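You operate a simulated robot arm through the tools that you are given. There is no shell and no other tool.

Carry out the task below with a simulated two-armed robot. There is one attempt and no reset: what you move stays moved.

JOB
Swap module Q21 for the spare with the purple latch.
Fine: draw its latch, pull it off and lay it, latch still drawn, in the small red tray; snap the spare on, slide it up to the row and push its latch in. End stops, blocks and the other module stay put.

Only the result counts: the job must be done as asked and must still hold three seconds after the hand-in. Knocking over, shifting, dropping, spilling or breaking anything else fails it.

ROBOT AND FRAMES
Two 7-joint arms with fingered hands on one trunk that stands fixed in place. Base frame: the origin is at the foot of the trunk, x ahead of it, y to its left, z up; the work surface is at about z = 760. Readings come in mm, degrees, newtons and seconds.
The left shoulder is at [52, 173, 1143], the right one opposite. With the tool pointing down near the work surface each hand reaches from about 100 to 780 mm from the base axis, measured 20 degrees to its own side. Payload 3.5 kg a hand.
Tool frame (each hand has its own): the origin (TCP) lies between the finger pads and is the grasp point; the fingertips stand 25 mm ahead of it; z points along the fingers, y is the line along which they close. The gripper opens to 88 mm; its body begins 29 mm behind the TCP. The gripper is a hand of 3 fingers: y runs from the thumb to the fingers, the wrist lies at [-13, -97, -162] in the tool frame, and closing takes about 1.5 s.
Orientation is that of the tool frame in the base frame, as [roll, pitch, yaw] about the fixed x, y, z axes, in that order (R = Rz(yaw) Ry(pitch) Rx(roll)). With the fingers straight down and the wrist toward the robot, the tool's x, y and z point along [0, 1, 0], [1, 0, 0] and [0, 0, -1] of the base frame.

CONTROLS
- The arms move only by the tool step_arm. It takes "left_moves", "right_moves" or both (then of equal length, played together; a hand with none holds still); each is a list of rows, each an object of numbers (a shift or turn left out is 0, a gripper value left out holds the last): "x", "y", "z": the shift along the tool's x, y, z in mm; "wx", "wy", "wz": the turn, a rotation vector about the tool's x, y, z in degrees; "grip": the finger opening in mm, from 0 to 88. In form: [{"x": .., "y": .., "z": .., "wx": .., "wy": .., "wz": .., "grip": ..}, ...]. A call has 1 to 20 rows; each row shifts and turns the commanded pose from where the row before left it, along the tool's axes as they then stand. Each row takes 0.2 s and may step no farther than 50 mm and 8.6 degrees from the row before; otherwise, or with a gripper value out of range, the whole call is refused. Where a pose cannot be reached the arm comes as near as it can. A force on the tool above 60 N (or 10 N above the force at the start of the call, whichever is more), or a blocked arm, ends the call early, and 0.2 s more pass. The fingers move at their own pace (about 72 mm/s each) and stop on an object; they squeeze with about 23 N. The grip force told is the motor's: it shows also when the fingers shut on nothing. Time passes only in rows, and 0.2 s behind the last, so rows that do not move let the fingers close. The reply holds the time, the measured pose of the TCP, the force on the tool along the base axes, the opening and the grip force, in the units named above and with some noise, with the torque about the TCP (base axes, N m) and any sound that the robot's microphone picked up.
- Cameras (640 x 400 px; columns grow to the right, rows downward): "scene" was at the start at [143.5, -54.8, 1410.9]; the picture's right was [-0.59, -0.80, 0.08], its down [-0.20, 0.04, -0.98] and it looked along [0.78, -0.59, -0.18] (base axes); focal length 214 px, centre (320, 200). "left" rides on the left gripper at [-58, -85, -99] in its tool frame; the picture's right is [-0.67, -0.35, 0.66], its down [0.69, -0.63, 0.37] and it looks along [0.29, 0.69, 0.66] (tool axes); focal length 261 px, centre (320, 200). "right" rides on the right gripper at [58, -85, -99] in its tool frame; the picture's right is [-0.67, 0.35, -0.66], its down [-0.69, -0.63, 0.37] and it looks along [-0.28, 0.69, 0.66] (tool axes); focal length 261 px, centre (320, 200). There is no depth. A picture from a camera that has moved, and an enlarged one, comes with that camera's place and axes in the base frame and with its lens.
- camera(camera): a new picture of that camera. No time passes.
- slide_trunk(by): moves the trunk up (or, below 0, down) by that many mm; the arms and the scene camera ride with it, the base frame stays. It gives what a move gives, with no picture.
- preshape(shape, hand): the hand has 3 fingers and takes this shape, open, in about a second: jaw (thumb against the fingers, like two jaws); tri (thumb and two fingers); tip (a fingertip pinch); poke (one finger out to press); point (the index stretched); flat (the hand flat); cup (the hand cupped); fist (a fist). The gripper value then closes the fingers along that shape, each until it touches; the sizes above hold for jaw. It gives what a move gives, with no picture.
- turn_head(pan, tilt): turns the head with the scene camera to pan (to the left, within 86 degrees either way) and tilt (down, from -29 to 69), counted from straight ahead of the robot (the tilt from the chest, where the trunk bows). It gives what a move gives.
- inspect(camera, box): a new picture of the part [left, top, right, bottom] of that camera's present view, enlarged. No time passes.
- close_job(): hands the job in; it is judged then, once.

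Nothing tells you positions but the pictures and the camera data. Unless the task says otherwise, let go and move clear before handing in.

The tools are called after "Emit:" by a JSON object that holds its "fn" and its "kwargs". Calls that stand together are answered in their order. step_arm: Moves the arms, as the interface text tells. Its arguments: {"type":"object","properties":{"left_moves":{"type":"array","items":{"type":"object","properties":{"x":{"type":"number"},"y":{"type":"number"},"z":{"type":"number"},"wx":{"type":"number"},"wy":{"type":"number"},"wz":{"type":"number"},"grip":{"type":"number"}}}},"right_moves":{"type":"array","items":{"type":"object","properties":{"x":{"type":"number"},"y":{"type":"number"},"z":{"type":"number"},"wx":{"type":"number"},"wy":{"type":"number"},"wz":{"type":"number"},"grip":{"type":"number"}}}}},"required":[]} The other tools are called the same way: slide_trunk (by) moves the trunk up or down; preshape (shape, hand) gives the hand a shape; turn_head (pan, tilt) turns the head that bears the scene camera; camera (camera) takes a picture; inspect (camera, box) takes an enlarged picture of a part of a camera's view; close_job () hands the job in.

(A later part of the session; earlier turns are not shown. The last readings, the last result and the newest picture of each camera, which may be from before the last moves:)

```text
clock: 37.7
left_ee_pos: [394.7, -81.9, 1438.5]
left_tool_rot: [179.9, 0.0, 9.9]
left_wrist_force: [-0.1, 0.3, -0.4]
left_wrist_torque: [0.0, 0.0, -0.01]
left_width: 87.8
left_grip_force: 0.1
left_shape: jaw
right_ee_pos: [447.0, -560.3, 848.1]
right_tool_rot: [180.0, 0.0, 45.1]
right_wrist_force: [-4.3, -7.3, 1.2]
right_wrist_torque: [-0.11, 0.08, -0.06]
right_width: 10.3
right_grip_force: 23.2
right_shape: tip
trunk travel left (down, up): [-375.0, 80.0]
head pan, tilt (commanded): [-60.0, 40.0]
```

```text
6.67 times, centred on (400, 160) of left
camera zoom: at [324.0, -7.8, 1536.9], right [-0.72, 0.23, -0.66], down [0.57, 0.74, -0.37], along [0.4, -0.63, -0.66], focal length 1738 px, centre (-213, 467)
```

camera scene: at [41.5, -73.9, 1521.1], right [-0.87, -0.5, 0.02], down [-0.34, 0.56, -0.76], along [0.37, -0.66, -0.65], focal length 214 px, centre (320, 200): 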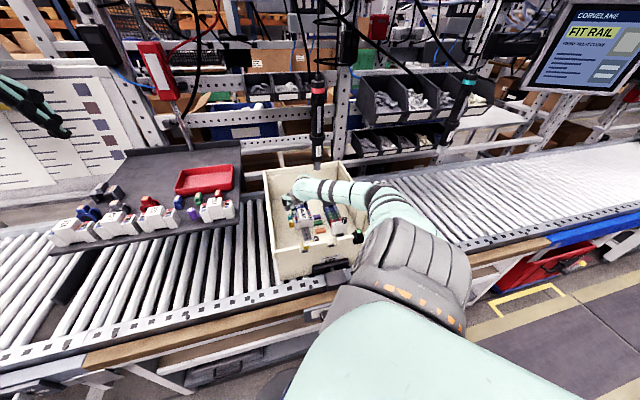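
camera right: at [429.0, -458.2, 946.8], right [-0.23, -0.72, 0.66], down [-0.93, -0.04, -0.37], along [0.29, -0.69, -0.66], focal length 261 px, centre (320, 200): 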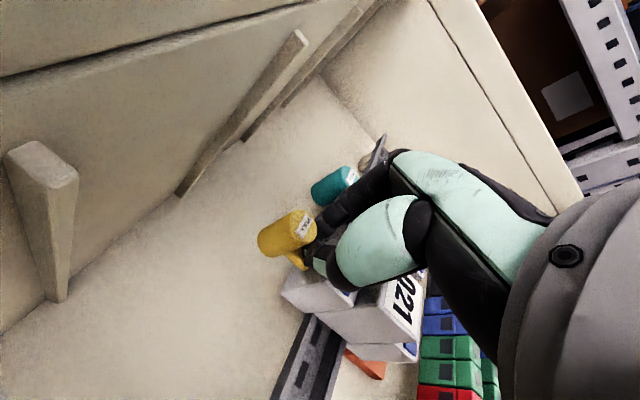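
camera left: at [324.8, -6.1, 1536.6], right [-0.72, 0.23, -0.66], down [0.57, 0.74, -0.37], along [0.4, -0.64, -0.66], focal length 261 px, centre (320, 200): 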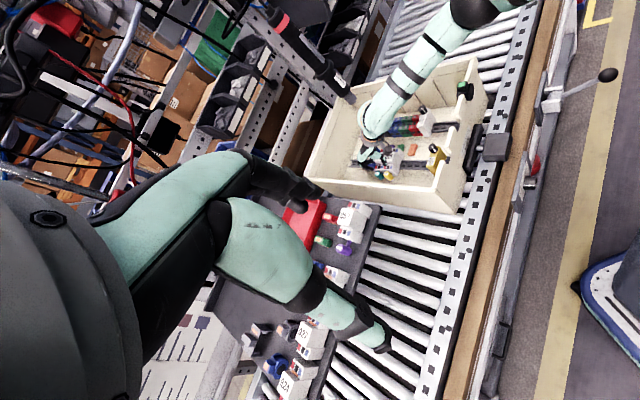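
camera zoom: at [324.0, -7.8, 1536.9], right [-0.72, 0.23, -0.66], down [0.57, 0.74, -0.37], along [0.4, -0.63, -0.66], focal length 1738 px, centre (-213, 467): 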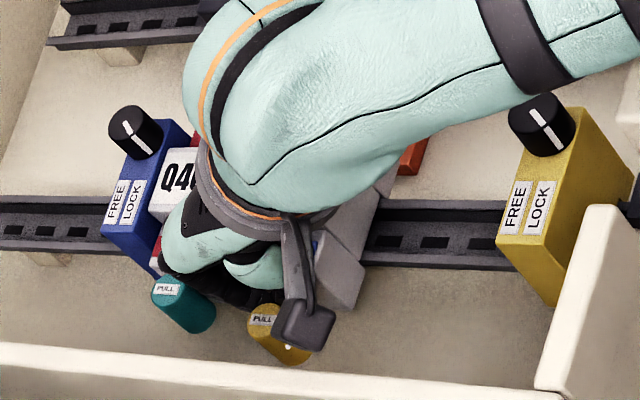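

Q46 stays put while Q21 slides. I slide it another 28 mm for finger room on both sides.

Emit:
{"fn": "step_arm", "kwargs": {"right_moves": [{"y": -4}, {"y": -4}, {"y": -4}, {"y": -4}, {"y": -4}, {"y": -4}, {"y": -4}, {"x": -1.5}, {"x": -1}, {}]}}

Emit:
{"fn": "camera", "kwargs": {"camera": "right"}}

Emit:
{"fn": "inspect", "kwargs": {"camera": "left", "box": [360, 130, 440, 190]}}

Emit:
{"fn": "inspect", "kwargs": {"camera": "scene", "box": [270, 190, 350, 250]}}

```text
clock: 39.9
left_ee_pos: [396.3, -80.2, 1437.3]
left_tool_rot: [-180.0, 0.0, 10.0]
left_wrist_force: [-0.6, 0.1, -0.7]
left_wrist_torque: [0.01, 0.03, 0.01]
left_width: 87.6
left_grip_force: 0.0
left_shape: jaw
right_ee_pos: [426.0, -541.2, 849.0]
right_tool_rot: [180.0, -0.1, 45.0]
right_wrist_force: [-1.7, -4.4, -0.8]
right_wrist_torque: [-0.08, 0.04, -0.05]
right_width: 10.6
right_grip_force: 23.1
right_shape: tip
trunk travel left (down, up): [-375.0, 80.0]
head pan, tilt (commanded): [-60.0, 40.0]
```

```text
taken
camera right: at [408.0, -439.5, 946.8], right [-0.23, -0.72, 0.65], down [-0.93, -0.04, -0.37], along [0.29, -0.69, -0.66], focal length 261 px, centre (320, 200)
```

right: 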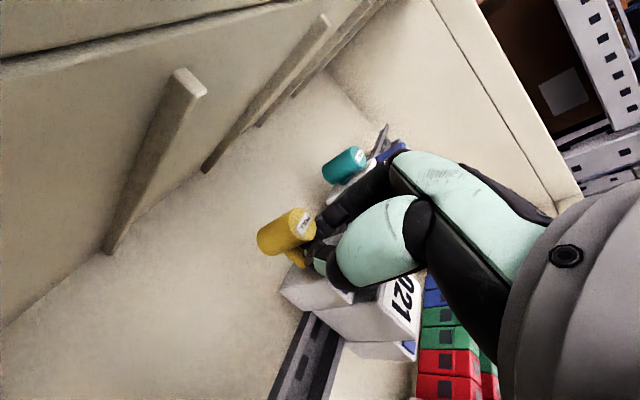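

```text
6.67 times, centred on (400, 160) of left
camera zoom: at [324.4, -7.0, 1536.8], right [-0.72, 0.23, -0.66], down [0.57, 0.74, -0.37], along [0.4, -0.63, -0.66], focal length 1738 px, centre (-213, 467)
```

zoom: 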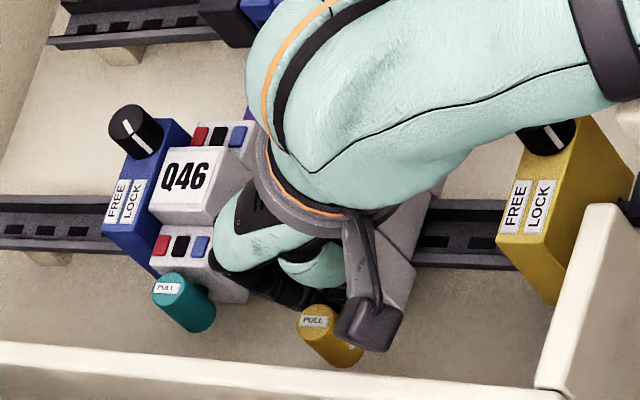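

```text
6.67 times, centred on (310, 220) of scene
camera zoom: at [41.3, -74.6, 1521.0], right [-0.87, -0.5, 0.02], down [-0.34, 0.56, -0.76], along [0.37, -0.66, -0.65], focal length 1430 px, centre (387, 67)
```

zoom: 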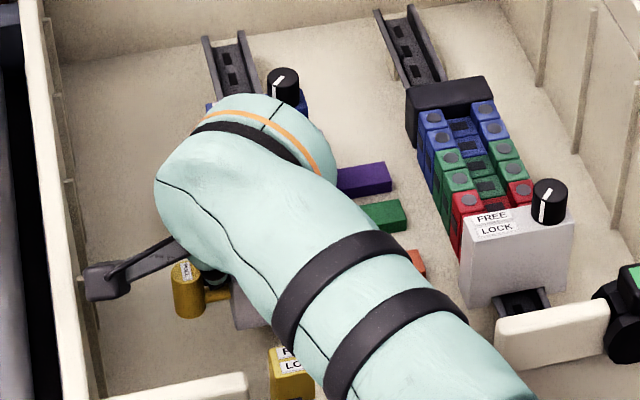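

Q46, the stops and blocks have not moved. Now I open the fingers and rise clear, then check that the latch stays drawn.

Emit:
{"fn": "step_arm", "kwargs": {"right_moves": [{"grip": 40}, {}, {}, {}, {"z": -10}, {"z": -20}, {"z": -25}, {"z": -25}, {"z": -20}, {}]}}

Emit:
{"fn": "camera", "kwargs": {"camera": "right"}}

Emit:
{"fn": "inspect", "kwargs": {"camera": "left", "box": [360, 130, 440, 190]}}

Emit:
{"fn": "inspect", "kwargs": {"camera": "scene", "box": [270, 190, 350, 250]}}

```text
clock: 42.1
left_ee_pos: [395.7, -80.2, 1439.0]
left_tool_rot: [179.8, -0.1, 10.1]
left_wrist_force: [0.2, 0.0, -0.4]
left_wrist_torque: [0.03, 0.0, 0.03]
left_width: 87.3
left_grip_force: 0.0
left_shape: jaw
right_ee_pos: [426.4, -540.6, 948.6]
right_tool_rot: [179.9, 0.0, 45.1]
right_wrist_force: [0.8, -0.2, 0.2]
right_wrist_torque: [0.0, 0.03, 0.05]
right_width: 39.5
right_grip_force: 0.0
right_shape: tip
trunk travel left (down, up): [-375.0, 80.0]
head pan, tilt (commanded): [-60.0, 40.0]
```

```text
taken
camera right: at [408.3, -439.7, 1047.2], right [-0.23, -0.72, 0.66], down [-0.93, -0.04, -0.37], along [0.29, -0.69, -0.66], focal length 261 px, centre (320, 200)
```

right: 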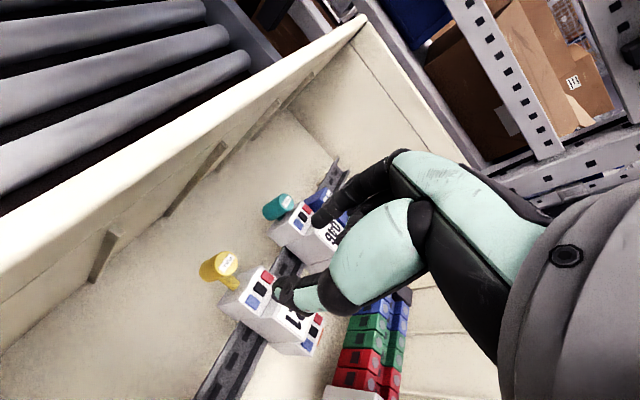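

```text
6.67 times, centred on (400, 160) of left
camera zoom: at [324.8, -6.4, 1536.7], right [-0.72, 0.23, -0.66], down [0.57, 0.74, -0.37], along [0.4, -0.63, -0.66], focal length 1738 px, centre (-213, 467)
```

zoom: 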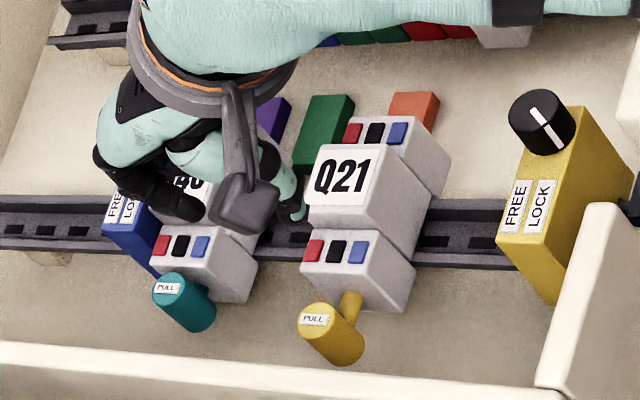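

```text
6.67 times, centred on (310, 220) of scene
camera zoom: at [41.7, -74.0, 1521.0], right [-0.87, -0.5, 0.02], down [-0.34, 0.56, -0.76], along [0.37, -0.66, -0.65], focal length 1430 px, centre (387, 67)
```

zoom: 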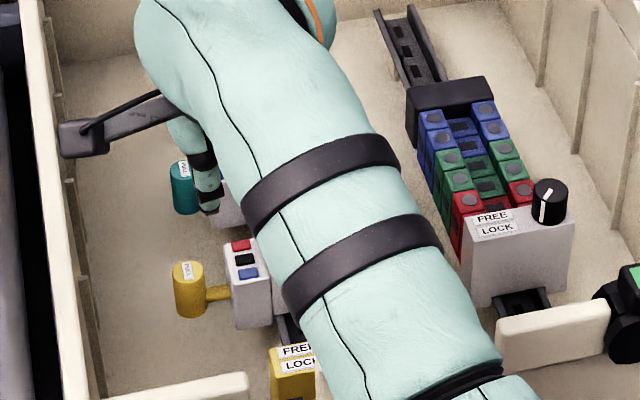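

The yellow latch stays drawn and Q21 stands free on the rail. I switch the right hand to the jaw shape and move it above Q21 to grip it across its thickness.

Emit:
{"fn": "preshape", "kwargs": {"hand": "right", "shape": "jaw"}}

Emit:
{"fn": "step_arm", "kwargs": {"right_moves": [{"x": -18, "y": 1, "grip": 66}, {"x": -18, "y": 1}, {"x": -17.7}, {}, {}]}}

Emit:
{"fn": "camera", "kwargs": {"camera": "right"}}

Emit:
{"fn": "inspect", "kwargs": {"camera": "left", "box": [360, 130, 440, 190]}}

Emit:
{"fn": "inspect", "kwargs": {"camera": "scene", "box": [270, 180, 350, 240]}}

```text
clock: 43.0
left_ee_pos: [396.9, -78.9, 1437.3]
left_tool_rot: [179.9, 0.0, 9.9]
left_wrist_force: [0.7, -0.8, 0.0]
left_wrist_torque: [0.01, -0.01, 0.0]
left_width: 87.5
left_grip_force: 0.0
left_shape: jaw
right_ee_pos: [427.8, -540.4, 949.3]
right_tool_rot: [-179.9, -0.1, 45.0]
right_wrist_force: [-0.6, -0.4, 0.6]
right_wrist_torque: [-0.01, -0.01, 0.0]
right_width: 88.0
right_grip_force: 0.2
right_shape: jaw
trunk travel left (down, up): [-375.0, 80.0]
head pan, tilt (commanded): [-60.0, 40.0]
```

```text
clock: 44.2
left_ee_pos: [397.8, -80.2, 1437.6]
left_tool_rot: [179.8, 0.0, 10.0]
left_wrist_force: [-0.4, -0.4, -0.4]
left_wrist_torque: [0.0, 0.0, 0.0]
left_width: 87.5
left_grip_force: 0.0
left_shape: jaw
right_ee_pos: [388.4, -580.9, 948.9]
right_tool_rot: [180.0, -0.1, 45.0]
right_wrist_force: [0.3, 0.1, 0.1]
right_wrist_torque: [0.01, 0.04, 0.03]
right_width: 66.1
right_grip_force: 0.0
right_shape: jaw
trunk travel left (down, up): [-375.0, 80.0]
head pan, tilt (commanded): [-60.0, 40.0]
```

```text
taken
camera right: at [371.1, -479.0, 1047.0], right [-0.23, -0.72, 0.66], down [-0.93, -0.04, -0.37], along [0.29, -0.69, -0.66], focal length 261 px, centre (320, 200)
```

right: 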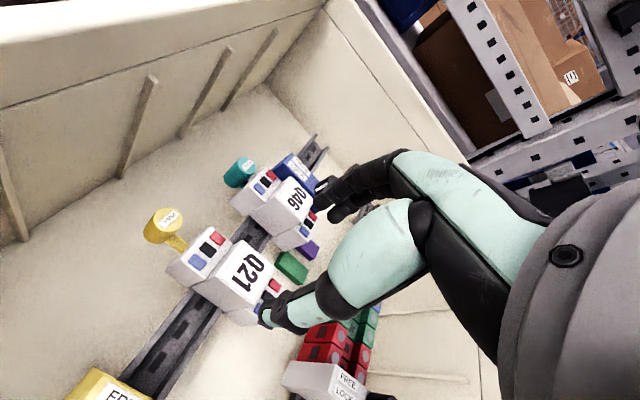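

```text
6.67 times, centred on (400, 160) of left
camera zoom: at [324.9, -6.2, 1536.7], right [-0.72, 0.23, -0.66], down [0.57, 0.74, -0.37], along [0.4, -0.64, -0.66], focal length 1738 px, centre (-213, 467)
```

zoom: 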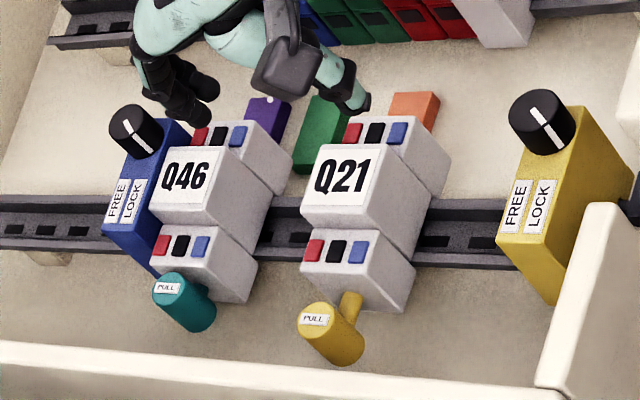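

```text
6.67 times, centred on (310, 210) of scene
camera zoom: at [41.8, -73.8, 1521.0], right [-0.87, -0.5, 0.02], down [-0.34, 0.56, -0.76], along [0.37, -0.66, -0.65], focal length 1430 px, centre (387, 133)
```

zoom: 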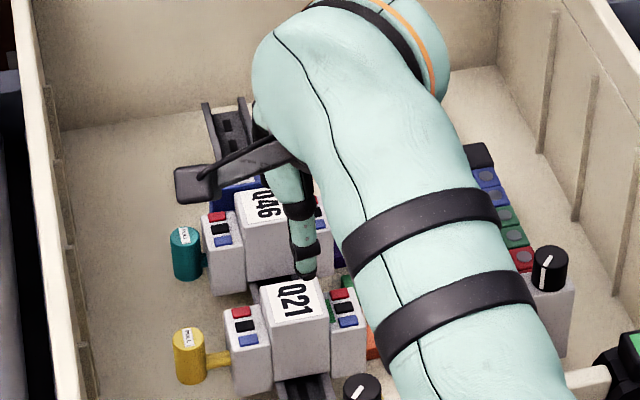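

Emit:
{"fn": "inspect", "kwargs": {"camera": "right", "box": [140, 190, 300, 330]}}

Emit:
{"fn": "inspect", "kwargs": {"camera": "scene", "box": [298, 208, 334, 234]}}

Emit:
{"fn": "inspect", "kwargs": {"camera": "left", "box": [392, 146, 432, 176]}}

```text
2.86 times, centred on (220, 260) of right
camera zoom: at [371.1, -479.0, 1047.0], right [-0.23, -0.72, 0.66], down [-0.93, -0.04, -0.37], along [0.29, -0.69, -0.66], focal length 745 px, centre (606, 29)
```

zoom: 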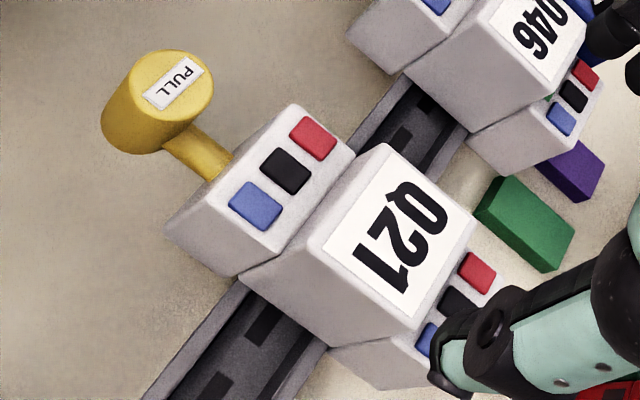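

```text
15.38 times, centred on (316, 221) of scene
camera zoom: at [41.8, -73.8, 1521.0], right [-0.87, -0.5, 0.02], down [-0.34, 0.56, -0.76], along [0.37, -0.66, -0.65], focal length 3300 px, centre (382, -123)
```

zoom: 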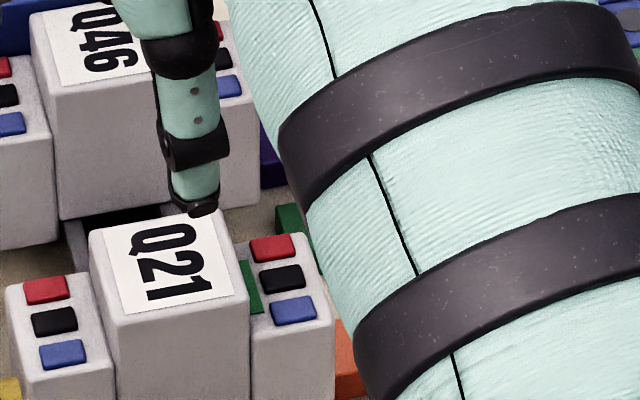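

```text
13.33 times, centred on (412, 161) of left
camera zoom: at [324.9, -6.2, 1536.7], right [-0.72, 0.23, -0.66], down [0.57, 0.74, -0.37], along [0.4, -0.64, -0.66], focal length 3475 px, centre (-907, 720)
```

zoom: 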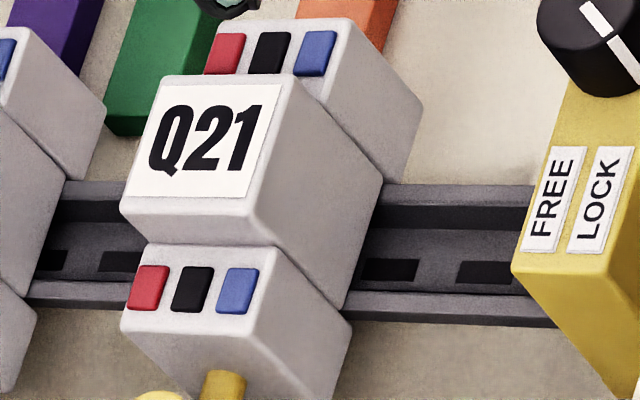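

Q21's centre is within 1 mm of the hand axis in all views. I descend halfway and check arm clearance, then go on.

Emit:
{"fn": "step_arm", "kwargs": {"right_moves": [{"z": 15}, {"z": 15}, {"z": 15}, {"z": 10}, {}]}}

Emit:
{"fn": "camera", "kwargs": {"camera": "scene"}}

Emit:
{"fn": "inspect", "kwargs": {"camera": "left", "box": [300, 0, 520, 190]}}

Emit:
{"fn": "inspect", "kwargs": {"camera": "right", "box": [180, 170, 340, 330]}}

```text
clock: 45.4
left_ee_pos: [395.9, -79.8, 1438.0]
left_tool_rot: [179.8, -0.1, 9.9]
left_wrist_force: [0.2, 0.0, -0.3]
left_wrist_torque: [0.01, 0.03, 0.02]
left_width: 87.5
left_grip_force: 0.1
left_shape: jaw
right_ee_pos: [390.4, -580.7, 893.7]
right_tool_rot: [180.0, -0.1, 45.0]
right_wrist_force: [0.3, 0.6, -0.5]
right_wrist_torque: [0.0, -0.01, -0.01]
right_width: 66.2
right_grip_force: 0.0
right_shape: jaw
trunk travel left (down, up): [-375.0, 80.0]
head pan, tilt (commanded): [-60.0, 40.0]
```

```text
taken
camera scene: at [41.7, -73.8, 1521.1], right [-0.87, -0.5, 0.02], down [-0.34, 0.56, -0.76], along [0.37, -0.66, -0.65], focal length 214 px, centre (320, 200)
```

scene: 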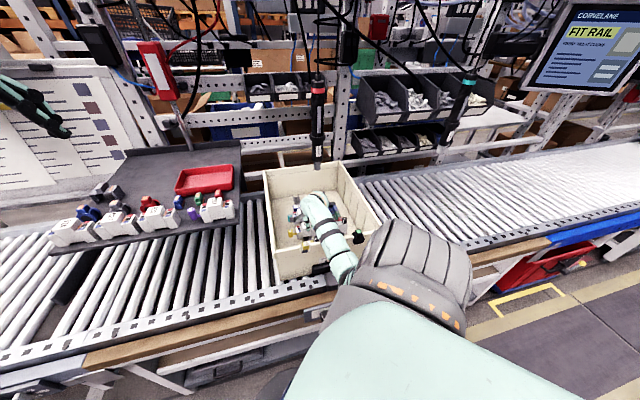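

```text
2.11 times, centred on (410, 95) of left
camera zoom: at [324.8, -6.2, 1536.7], right [-0.72, 0.23, -0.66], down [0.57, 0.74, -0.37], along [0.4, -0.64, -0.66], focal length 549 px, centre (130, 421)
```

zoom: 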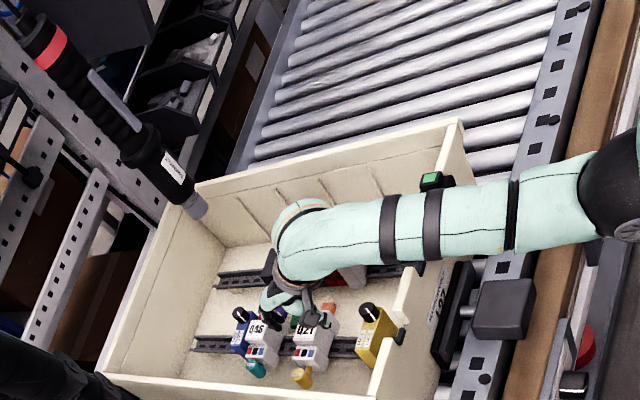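

```text
2.50 times, centred on (260, 250) of right
camera zoom: at [371.3, -478.9, 991.8], right [-0.23, -0.72, 0.66], down [-0.93, -0.04, -0.37], along [0.29, -0.69, -0.66], focal length 652 px, centre (470, 75)
```

zoom: 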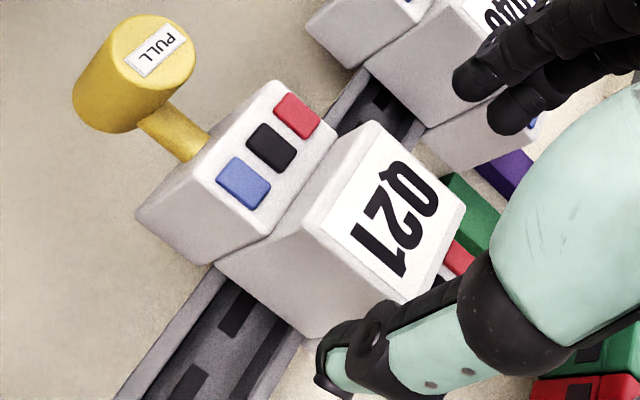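

The forearm passes above the bin's front wall with clearance and away from the button box. I continue down to grip height (z ≈ 850).

Emit:
{"fn": "step_arm", "kwargs": {"right_moves": [{"z": 8}, {"z": 8}, {"z": 8}, {"z": 8}, {"z": 6}, {"z": 5}, {}]}}

Emit:
{"fn": "inspect", "kwargs": {"camera": "right", "box": [180, 150, 380, 330]}}

Emit:
{"fn": "inspect", "kwargs": {"camera": "left", "box": [340, 80, 480, 190]}}

Emit:
{"fn": "inspect", "kwargs": {"camera": "scene", "box": [270, 180, 390, 290]}}

```text
clock: 47.0
left_ee_pos: [396.8, -80.2, 1436.5]
left_tool_rot: [179.9, 0.0, 10.0]
left_wrist_force: [0.2, 0.2, 0.1]
left_wrist_torque: [0.02, 0.03, -0.01]
left_width: 87.8
left_grip_force: 0.1
left_shape: jaw
right_ee_pos: [389.3, -580.6, 851.1]
right_tool_rot: [-180.0, 0.0, 44.9]
right_wrist_force: [-0.4, 0.1, 0.1]
right_wrist_torque: [0.01, 0.03, 0.0]
right_width: 66.4
right_grip_force: 0.0
right_shape: jaw
trunk travel left (down, up): [-375.0, 80.0]
head pan, tilt (commanded): [-60.0, 40.0]
```

```text
2.22 times, centred on (280, 240) of right
camera zoom: at [371.8, -478.9, 949.2], right [-0.23, -0.72, 0.66], down [-0.93, -0.04, -0.37], along [0.29, -0.69, -0.66], focal length 579 px, centre (409, 111)
```

zoom: 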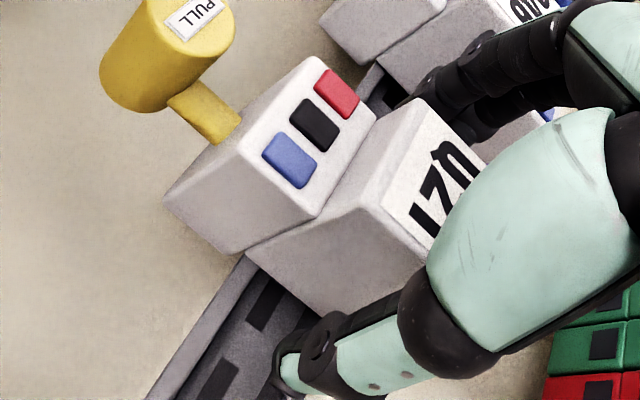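

```text
3.64 times, centred on (410, 135) of left
camera zoom: at [324.9, -6.2, 1536.7], right [-0.72, 0.23, -0.66], down [0.57, 0.74, -0.37], along [0.4, -0.64, -0.66], focal length 948 px, centre (-7, 436)
```

zoom: 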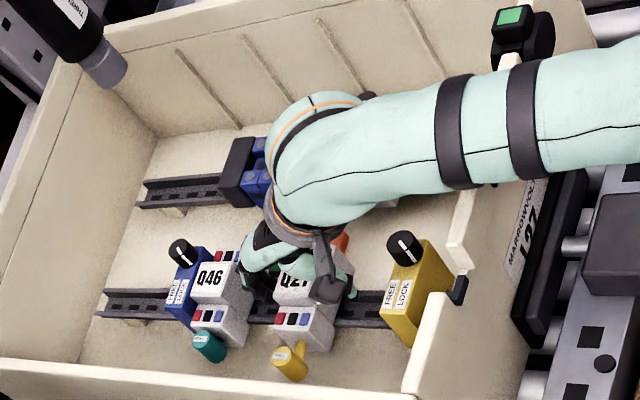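

```text
3.64 times, centred on (330, 235) of scene
camera zoom: at [41.7, -73.9, 1521.0], right [-0.87, -0.5, 0.02], down [-0.34, 0.56, -0.76], along [0.37, -0.66, -0.65], focal length 780 px, centre (284, 73)
```

zoom: 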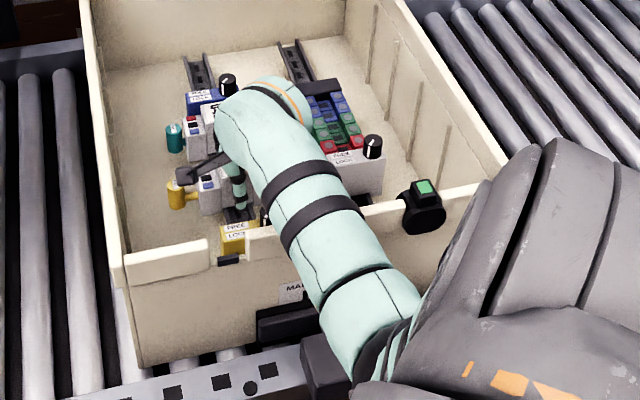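

Emit:
{"fn": "step_arm", "kwargs": {"right_moves": [{"grip": 44}, {}, {"grip": 20}, {}, {}, {}]}}

Emit:
{"fn": "inspect", "kwargs": {"camera": "right", "box": [180, 150, 380, 330]}}

Emit:
{"fn": "inspect", "kwargs": {"camera": "left", "box": [370, 140, 440, 190]}}

```text
clock: 48.4
left_ee_pos: [395.3, -79.8, 1437.2]
left_tool_rot: [179.9, 0.0, 10.0]
left_wrist_force: [-0.1, 0.3, 0.2]
left_wrist_torque: [-0.02, 0.01, 0.0]
left_width: 87.4
left_grip_force: 0.0
left_shape: jaw
right_ee_pos: [390.4, -580.0, 850.4]
right_tool_rot: [-180.0, 0.0, 45.0]
right_wrist_force: [-0.4, 0.0, -0.2]
right_wrist_torque: [-0.01, -0.05, -0.02]
right_width: 30.7
right_grip_force: 23.1
right_shape: jaw
trunk travel left (down, up): [-375.0, 80.0]
head pan, tilt (commanded): [-60.0, 40.0]
```

```text
2.22 times, centred on (280, 240) of right
camera zoom: at [371.8, -479.0, 949.2], right [-0.23, -0.72, 0.66], down [-0.93, -0.04, -0.37], along [0.29, -0.69, -0.66], focal length 579 px, centre (409, 111)
```

zoom: 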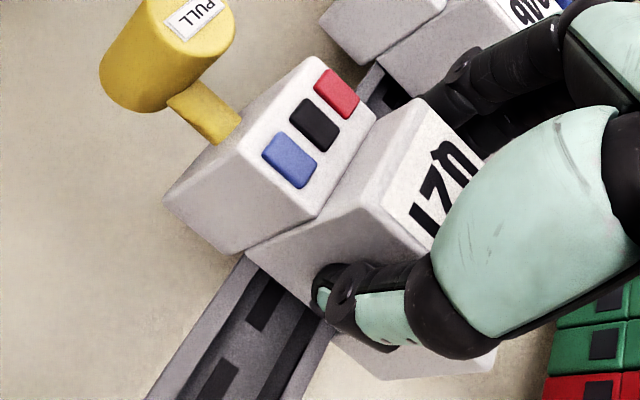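

```text
8.00 times, centred on (405, 165) of left
camera zoom: at [324.9, -6.4, 1536.7], right [-0.72, 0.23, -0.66], down [0.57, 0.74, -0.37], along [0.4, -0.63, -0.66], focal length 2085 px, centre (-360, 480)
```

zoom: 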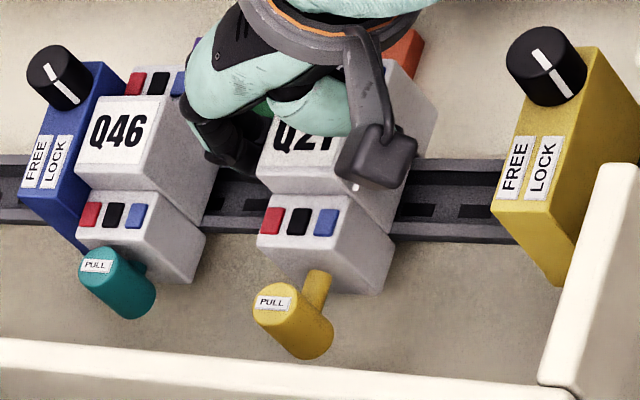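

Q21 is gripped (23 N). I lift straight up in small steps, watching the force.

Emit:
{"fn": "step_arm", "kwargs": {"right_moves": [{"z": -2}, {"z": -2}, {"z": -2}, {"z": -3}, {}]}}

Emit:
{"fn": "inspect", "kwargs": {"camera": "right", "box": [180, 150, 380, 330]}}

Emit:
{"fn": "inspect", "kwargs": {"camera": "left", "box": [370, 140, 440, 190]}}

```text
clock: 49.6
left_ee_pos: [396.8, -79.4, 1437.5]
left_tool_rot: [179.9, 0.0, 10.0]
left_wrist_force: [-0.5, -0.4, 0.4]
left_wrist_torque: [-0.01, -0.01, -0.01]
left_width: 87.7
left_grip_force: 0.1
left_shape: jaw
right_ee_pos: [390.8, -580.4, 859.6]
right_tool_rot: [180.0, 0.0, 45.0]
right_wrist_force: [0.3, -0.6, -1.7]
right_wrist_torque: [-0.02, -0.01, -0.02]
right_width: 30.7
right_grip_force: 23.7
right_shape: jaw
trunk travel left (down, up): [-375.0, 80.0]
head pan, tilt (commanded): [-60.0, 40.0]
```

```text
2.22 times, centred on (280, 240) of right
camera zoom: at [371.7, -478.6, 958.0], right [-0.23, -0.72, 0.66], down [-0.93, -0.04, -0.37], along [0.29, -0.69, -0.66], focal length 579 px, centre (409, 111)
```

zoom: 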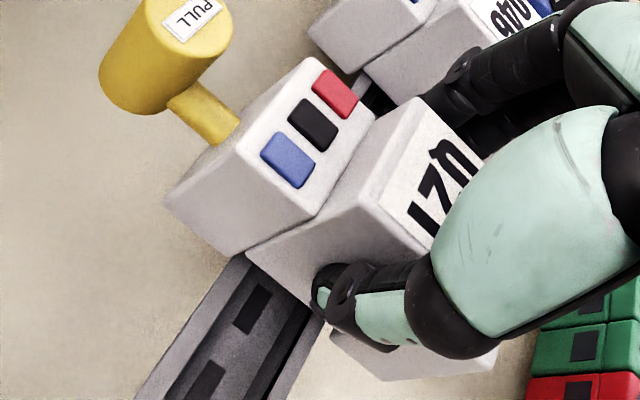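

```text
8.00 times, centred on (405, 165) of left
camera zoom: at [324.9, -6.3, 1536.7], right [-0.72, 0.23, -0.66], down [0.57, 0.74, -0.37], along [0.4, -0.63, -0.66], focal length 2085 px, centre (-360, 480)
```

zoom: 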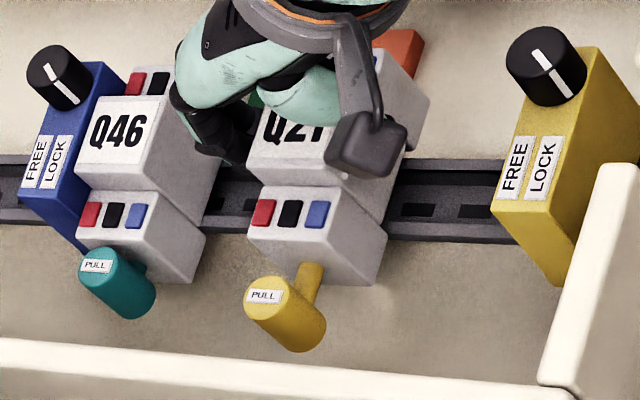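

Q21 came off the rail cleanly and hangs in the grip. I lift it well above the bin and the board height.

Emit:
{"fn": "step_arm", "kwargs": {"right_moves": [{"z": -10}, {"z": -20}, {"z": -25}, {"z": -25}, {"z": -30}, {"z": -30}, {"z": -30}, {"z": -30}, {"z": -30}, {"z": -30}, {"z": -30}, {"z": -30}, {"z": -20}, {}]}}

Emit:
{"fn": "turn_head", "kwargs": {"pan": -40, "tilt": 35}}

Emit:
{"fn": "camera", "kwargs": {"camera": "scene"}}

Emit:
{"fn": "camera", "kwargs": {"camera": "right"}}

Emit:
{"fn": "camera", "kwargs": {"camera": "left"}}

```text
clock: 52.6
left_ee_pos: [397.1, -80.0, 1437.3]
left_tool_rot: [-180.0, 0.0, 10.0]
left_wrist_force: [0.0, 0.5, 0.1]
left_wrist_torque: [-0.01, 0.0, 0.03]
left_width: 87.5
left_grip_force: 0.1
left_shape: jaw
right_ee_pos: [390.6, -580.0, 1199.8]
right_tool_rot: [-180.0, 0.0, 45.0]
right_wrist_force: [0.5, 0.2, -0.6]
right_wrist_torque: [-0.05, 0.01, 0.02]
right_width: 30.7
right_grip_force: 23.5
right_shape: jaw
trunk travel left (down, up): [-375.0, 80.0]
head pan, tilt (commanded): [-60.0, 40.0]
```

```text
clock: 53.4
left_ee_pos: [397.8, -80.2, 1438.3]
left_tool_rot: [-180.0, 0.0, 10.0]
left_wrist_force: [0.0, 0.6, 0.0]
left_wrist_torque: [0.01, 0.04, 0.03]
left_width: 87.5
left_grip_force: 0.0
left_shape: jaw
right_ee_pos: [391.7, -579.4, 1199.3]
right_tool_rot: [180.0, 0.0, 45.0]
right_wrist_force: [-0.8, -0.9, -1.3]
right_wrist_torque: [-0.01, 0.04, 0.0]
right_width: 30.7
right_grip_force: 22.5
right_shape: jaw
trunk travel left (down, up): [-375.0, 80.0]
head pan, tilt (commanded): [-40.0, 35.0]
```

```text
taken
camera scene: at [67.0, -57.1, 1528.1], right [-0.64, -0.77, 0.01], down [-0.45, 0.37, -0.81], along [0.62, -0.53, -0.59], focal length 214 px, centre (320, 200)
```

scene: 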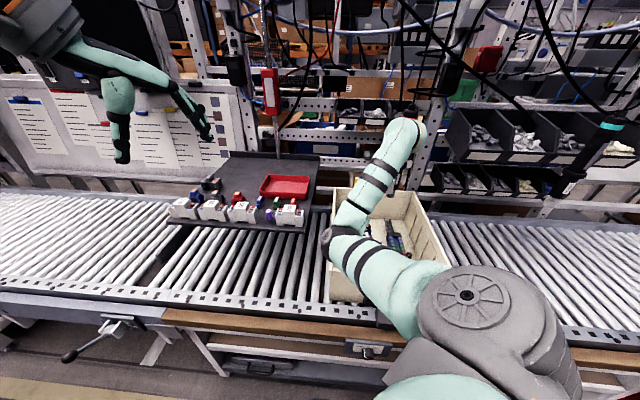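

```text
taken
camera right: at [372.5, -478.3, 1297.6], right [-0.23, -0.72, 0.66], down [-0.93, -0.04, -0.37], along [0.29, -0.69, -0.66], focal length 261 px, centre (320, 200)
```

right: 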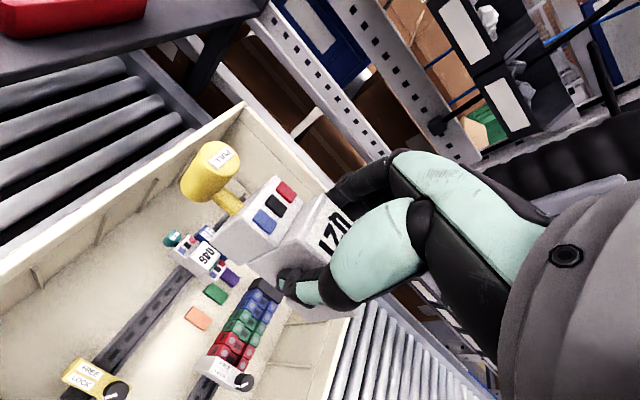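

```text
taken
camera left: at [325.1, -6.5, 1536.6], right [-0.72, 0.23, -0.66], down [0.57, 0.74, -0.37], along [0.4, -0.63, -0.66], focal length 261 px, centre (320, 200)
```

left: 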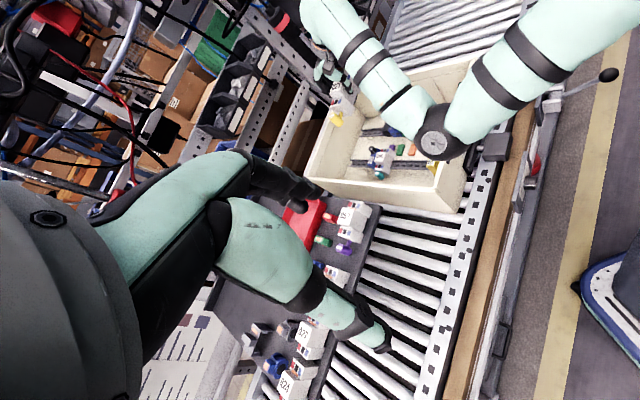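

Q21 is held firmly with its latch drawn. I carry it over to the red tray region (target about (670, -426)), staying at height.

Emit:
{"fn": "step_arm", "kwargs": {"right_moves": [{"x": 20, "y": 5, "z": -4}, {"x": 35, "y": 10, "z": -4}, {"x": 35, "y": 10, "z": -4}, {"x": 35, "y": 10, "z": -4}, {"x": 35, "y": 10, "z": -4}, {"x": 35, "y": 10}, {"x": 35, "y": 10}, {"x": 30, "y": 8}, {"x": 25, "y": 8}, {"x": 20, "y": 7}, {}]}}

Emit:
{"fn": "camera", "kwargs": {"camera": "scene"}}

Emit:
{"fn": "camera", "kwargs": {"camera": "right"}}

Emit:
{"fn": "camera", "kwargs": {"camera": "left"}}

```text
clock: 55.8
left_ee_pos: [397.3, -79.8, 1437.2]
left_tool_rot: [179.9, 0.0, 10.0]
left_wrist_force: [-1.1, 0.6, -0.1]
left_wrist_torque: [0.01, 0.04, 0.0]
left_width: 87.2
left_grip_force: 0.0
left_shape: jaw
right_ee_pos: [669.6, -426.6, 1220.4]
right_tool_rot: [-179.9, 0.0, 45.0]
right_wrist_force: [0.0, -0.1, -1.9]
right_wrist_torque: [0.0, 0.0, 0.01]
right_width: 30.3
right_grip_force: 23.0
right_shape: jaw
trunk travel left (down, up): [-375.0, 80.0]
head pan, tilt (commanded): [-40.0, 35.0]
```

```text
taken
camera scene: at [67.1, -56.9, 1528.1], right [-0.64, -0.77, 0.01], down [-0.45, 0.37, -0.81], along [0.62, -0.53, -0.59], focal length 214 px, centre (320, 200)
```

scene: 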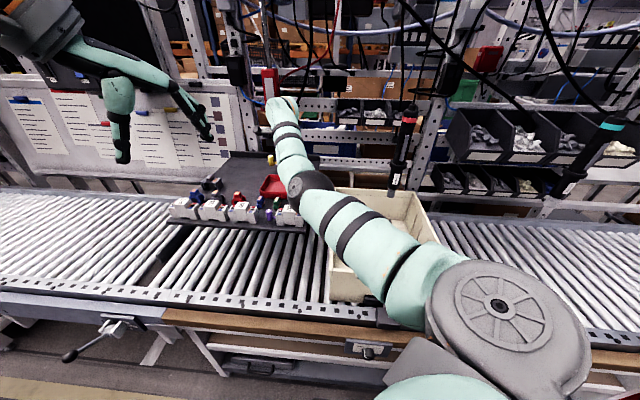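

```text
taken
camera right: at [650.5, -325.2, 1318.3], right [-0.23, -0.72, 0.66], down [-0.93, -0.04, -0.37], along [0.29, -0.69, -0.66], focal length 261 px, centre (320, 200)
```

right: 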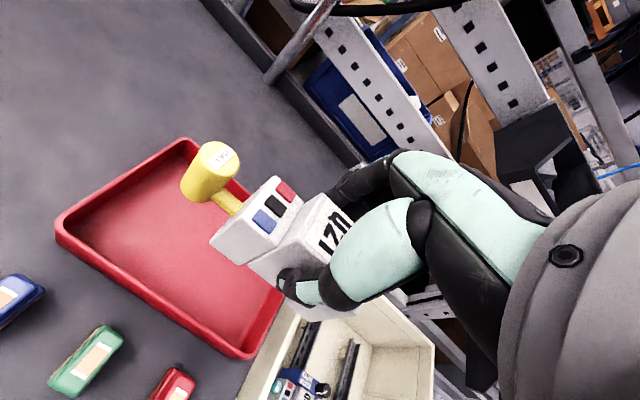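

```text
taken
camera left: at [325.2, -6.3, 1536.6], right [-0.72, 0.23, -0.66], down [0.57, 0.74, -0.37], along [0.4, -0.63, -0.66], focal length 261 px, centre (320, 200)
```

left: 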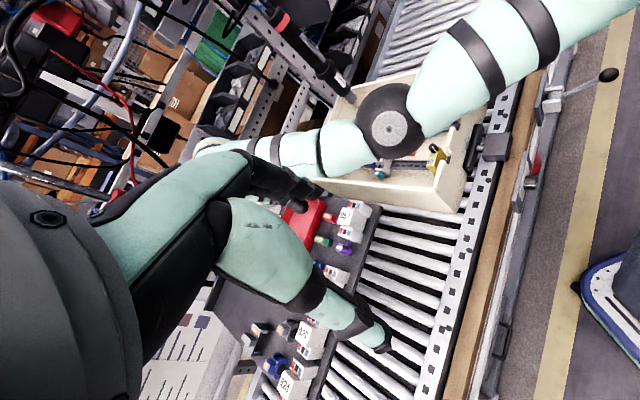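

The arm reaches the tray position. I zoom in to measure the tray and board height before lowering.

Emit:
{"fn": "inspect", "kwargs": {"camera": "right", "box": [30, 120, 330, 370]}}

Emit:
{"fn": "inspect", "kwargs": {"camera": "scene", "box": [230, 150, 330, 230]}}

Emit:
{"fn": "inspect", "kwargs": {"camera": "left", "box": [270, 180, 390, 270]}}

```text
1.60 times, centred on (180, 245) of right
camera zoom: at [650.5, -325.2, 1318.3], right [-0.23, -0.72, 0.66], down [-0.93, -0.04, -0.37], along [0.29, -0.69, -0.66], focal length 417 px, centre (544, 128)
```

zoom: 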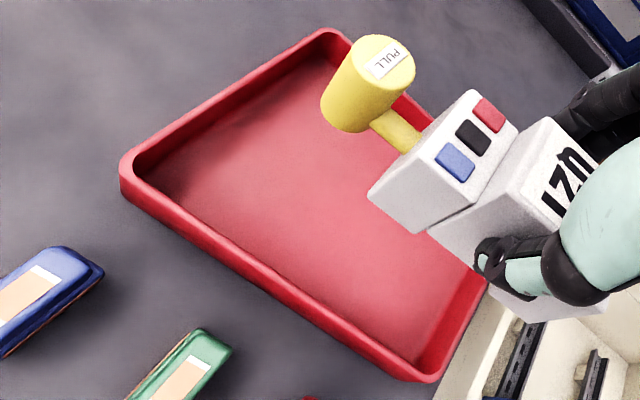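

```text
5.00 times, centred on (280, 190) of scene
camera zoom: at [67.1, -56.9, 1528.1], right [-0.64, -0.77, 0.01], down [-0.45, 0.37, -0.81], along [0.62, -0.53, -0.59], focal length 1072 px, centre (520, 250)
```

zoom: 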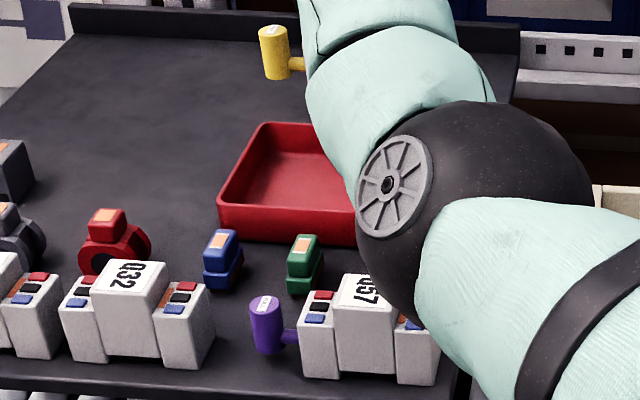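

```text
4.44 times, centred on (330, 225) of left
camera zoom: at [325.2, -6.3, 1536.6], right [-0.72, 0.23, -0.66], down [0.57, 0.74, -0.37], along [0.4, -0.63, -0.66], focal length 1158 px, centre (276, 89)
```

zoom: 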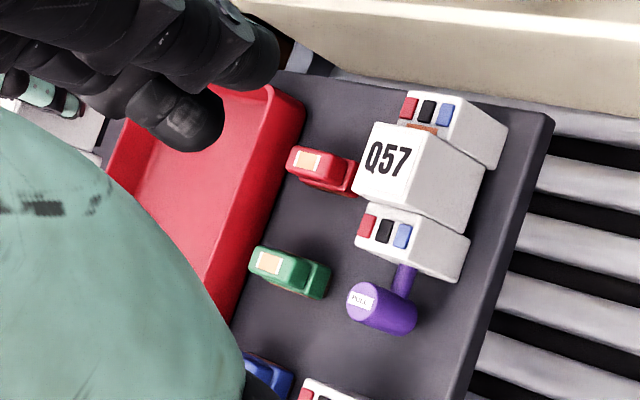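

Tray rim sits at z ≈ 1086 (floor ≈ 1060), spanning about 172 x 118 mm; I need a small shift to centre the module. I shift and lower to just above the rim.

Emit:
{"fn": "step_arm", "kwargs": {"right_moves": [{"x": 3, "y": 6}, {"x": 4, "y": 7}, {}, {}]}}

Emit:
{"fn": "step_arm", "kwargs": {"right_moves": [{"z": 15}, {"z": 15}, {"z": 15}, {"z": 15}, {"z": 15}, {"z": 10}, {}, {}]}}

Emit:
{"fn": "inspect", "kwargs": {"camera": "right", "box": [60, 100, 360, 350]}}

Emit:
{"fn": "inspect", "kwargs": {"camera": "scene", "box": [220, 110, 370, 240]}}

Emit:
{"fn": "camera", "kwargs": {"camera": "left"}}

```text
clock: 56.8
left_ee_pos: [397.0, -81.0, 1436.6]
left_tool_rot: [179.9, -0.1, 9.9]
left_wrist_force: [0.6, -0.7, -0.4]
left_wrist_torque: [-0.05, 0.0, 0.0]
left_width: 87.8
left_grip_force: 0.0
left_shape: jaw
right_ee_pos: [683.3, -430.5, 1219.5]
right_tool_rot: [-180.0, 0.0, 45.0]
right_wrist_force: [-0.5, 0.2, -1.7]
right_wrist_torque: [0.04, 0.02, 0.02]
right_width: 30.3
right_grip_force: 22.6
right_shape: jaw
trunk travel left (down, up): [-375.0, 80.0]
head pan, tilt (commanded): [-40.0, 35.0]
```

```text
clock: 58.6
left_ee_pos: [397.1, -80.1, 1436.7]
left_tool_rot: [179.9, 0.0, 10.0]
left_wrist_force: [-0.4, 0.0, 0.5]
left_wrist_torque: [-0.02, 0.0, 0.02]
left_width: 87.6
left_grip_force: 0.2
left_shape: jaw
right_ee_pos: [681.8, -430.1, 1133.3]
right_tool_rot: [180.0, 0.0, 45.0]
right_wrist_force: [-0.6, -0.6, -1.7]
right_wrist_torque: [0.01, 0.02, -0.01]
right_width: 30.5
right_grip_force: 23.0
right_shape: jaw
trunk travel left (down, up): [-375.0, 80.0]
head pan, tilt (commanded): [-40.0, 35.0]
```

```text
1.60 times, centred on (210, 225) of right
camera zoom: at [664.0, -329.1, 1232.9], right [-0.23, -0.72, 0.66], down [-0.93, -0.04, -0.37], along [0.29, -0.69, -0.66], focal length 417 px, centre (496, 160)
```

zoom: 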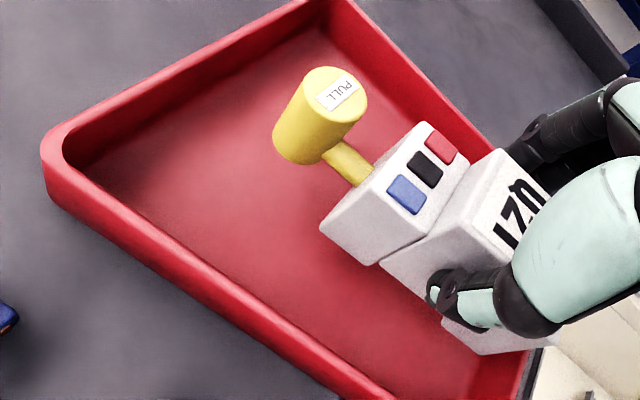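

```text
3.08 times, centred on (295, 175) of scene
camera zoom: at [67.3, -57.0, 1528.1], right [-0.64, -0.77, 0.01], down [-0.45, 0.37, -0.81], along [0.62, -0.53, -0.59], focal length 660 px, centre (397, 277)
```

zoom: 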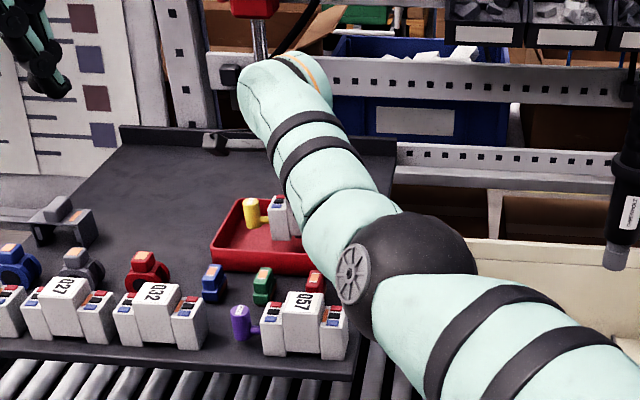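

```text
taken
camera left: at [325.3, -6.4, 1536.6], right [-0.72, 0.23, -0.66], down [0.57, 0.74, -0.37], along [0.4, -0.63, -0.66], focal length 261 px, centre (320, 200)
```

left: 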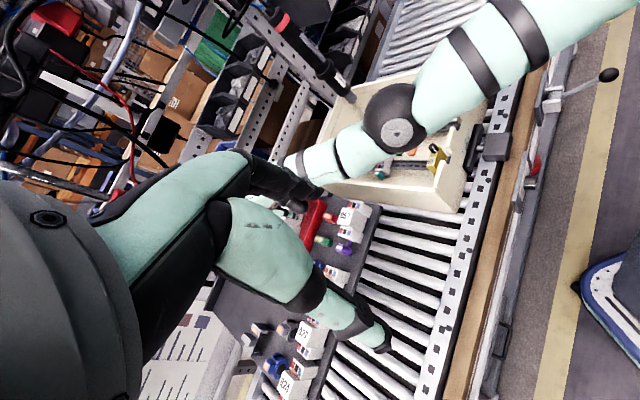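

The module hangs inside the tray outline with margin all round. I lower it slowly toward the tray floor.

Emit:
{"fn": "step_arm", "kwargs": {"right_moves": [{"z": 4}, {"z": 4}, {"z": 4}, {"z": 4}, {}]}}

Emit:
{"fn": "inspect", "kwargs": {"camera": "right", "box": [100, 100, 360, 330]}}

```text
clock: 59.8
left_ee_pos: [396.0, -80.2, 1437.3]
left_tool_rot: [179.9, 0.1, 10.0]
left_wrist_force: [0.1, -0.1, -0.3]
left_wrist_torque: [-0.01, 0.0, -0.01]
left_width: 87.3
left_grip_force: 0.1
left_shape: jaw
right_ee_pos: [683.2, -431.2, 1117.7]
right_tool_rot: [-179.9, 0.0, 45.0]
right_wrist_force: [-0.1, 0.5, -1.2]
right_wrist_torque: [-0.01, 0.03, -0.02]
right_width: 30.4
right_grip_force: 22.8
right_shape: jaw
trunk travel left (down, up): [-375.0, 80.0]
head pan, tilt (commanded): [-40.0, 35.0]
```

```text
1.74 times, centred on (230, 215) of right
camera zoom: at [664.0, -329.3, 1216.7], right [-0.23, -0.72, 0.66], down [-0.93, -0.04, -0.37], along [0.29, -0.69, -0.66], focal length 453 px, centre (476, 174)
```

zoom: 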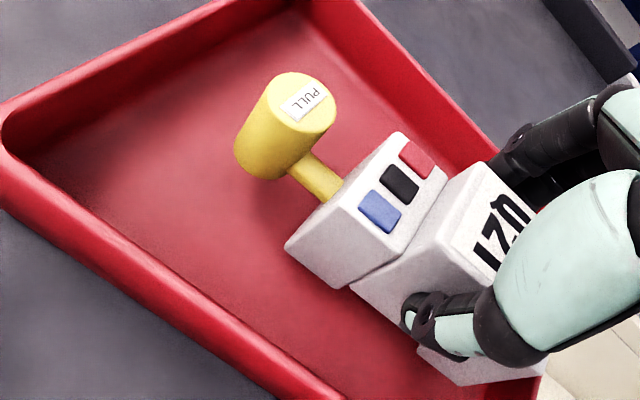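

Emit:
{"fn": "step_arm", "kwargs": {"right_moves": [{"z": 2.5}, {"z": 2.5}, {"z": 2.5}, {}]}}

Emit:
{"fn": "inspect", "kwargs": {"camera": "right", "box": [100, 100, 360, 330]}}

Emit:
{"fn": "inspect", "kwargs": {"camera": "scene", "box": [260, 160, 310, 200]}}

```text
clock: 60.8
left_ee_pos: [397.4, -79.2, 1437.0]
left_tool_rot: [179.8, 0.1, 10.0]
left_wrist_force: [0.7, 0.6, 0.1]
left_wrist_torque: [0.0, 0.03, -0.01]
left_width: 87.7
left_grip_force: 0.1
left_shape: jaw
right_ee_pos: [682.0, -430.3, 1110.3]
right_tool_rot: [180.0, 0.0, 45.1]
right_wrist_force: [-0.4, -0.1, -1.5]
right_wrist_torque: [0.03, 0.02, -0.03]
right_width: 30.1
right_grip_force: 23.1
right_shape: jaw
trunk travel left (down, up): [-375.0, 80.0]
head pan, tilt (commanded): [-40.0, 35.0]
```

```text
1.74 times, centred on (230, 215) of right
camera zoom: at [663.9, -329.3, 1209.2], right [-0.23, -0.72, 0.66], down [-0.93, -0.04, -0.37], along [0.29, -0.69, -0.66], focal length 453 px, centre (476, 174)
```

zoom: 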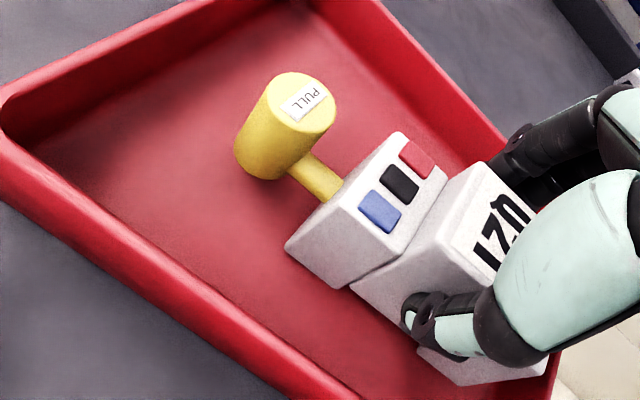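

```text
10.00 times, centred on (285, 180) of scene
camera zoom: at [67.2, -57.0, 1528.1], right [-0.64, -0.77, 0.01], down [-0.45, 0.37, -0.81], along [0.62, -0.53, -0.59], focal length 2145 px, centre (670, 400)
```

zoom: 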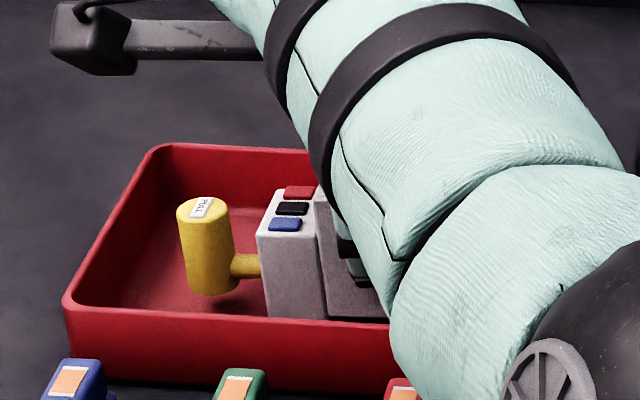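

Emit:
{"fn": "step_arm", "kwargs": {"right_moves": [{"z": 1.5}, {"z": 1.5}, {"z": 1.5}, {}]}}

Emit:
{"fn": "step_arm", "kwargs": {"right_moves": [{"z": 1.5}, {"z": 1.5}, {}]}}

Emit:
{"fn": "inspect", "kwargs": {"camera": "scene", "box": [260, 160, 310, 200]}}

```text
clock: 61.8
left_ee_pos: [396.0, -79.3, 1437.3]
left_tool_rot: [179.9, 0.0, 10.0]
left_wrist_force: [0.8, -0.4, -0.3]
left_wrist_torque: [0.0, 0.01, -0.02]
left_width: 87.9
left_grip_force: 0.1
left_shape: jaw
right_ee_pos: [682.6, -429.7, 1107.9]
right_tool_rot: [179.8, 0.0, 45.0]
right_wrist_force: [0.8, -0.5, 2.7]
right_wrist_torque: [-0.01, -0.07, 0.01]
right_width: 30.4
right_grip_force: 23.1
right_shape: jaw
trunk travel left (down, up): [-375.0, 80.0]
head pan, tilt (commanded): [-40.0, 35.0]
```

```text
clock: 62.6
left_ee_pos: [395.6, -79.0, 1437.8]
left_tool_rot: [180.0, -0.1, 10.0]
left_wrist_force: [0.6, -0.4, 0.5]
left_wrist_torque: [-0.03, -0.01, 0.0]
left_width: 87.8
left_grip_force: 0.0
left_shape: jaw
right_ee_pos: [682.3, -430.2, 1106.1]
right_tool_rot: [179.8, -0.1, 45.0]
right_wrist_force: [4.2, -1.2, 14.9]
right_wrist_torque: [-0.09, -0.14, 0.0]
right_width: 31.3
right_grip_force: 22.6
right_shape: jaw
trunk travel left (down, up): [-375.0, 80.0]
head pan, tilt (commanded): [-40.0, 35.0]
```

```text
10.00 times, centred on (285, 180) of scene
camera zoom: at [65.3, -55.5, 1528.4], right [-0.64, -0.77, 0.01], down [-0.45, 0.37, -0.81], along [0.62, -0.53, -0.58], focal length 2145 px, centre (670, 400)
```

zoom: 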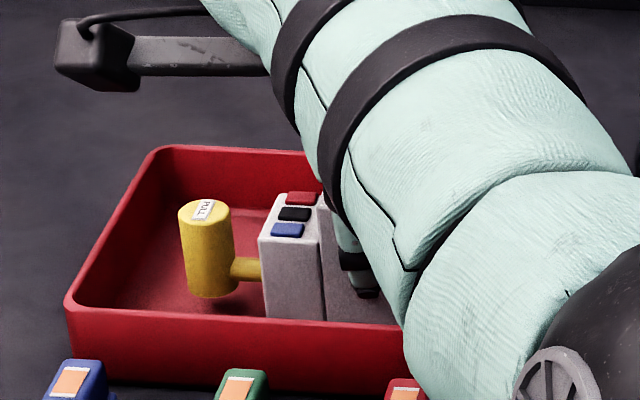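

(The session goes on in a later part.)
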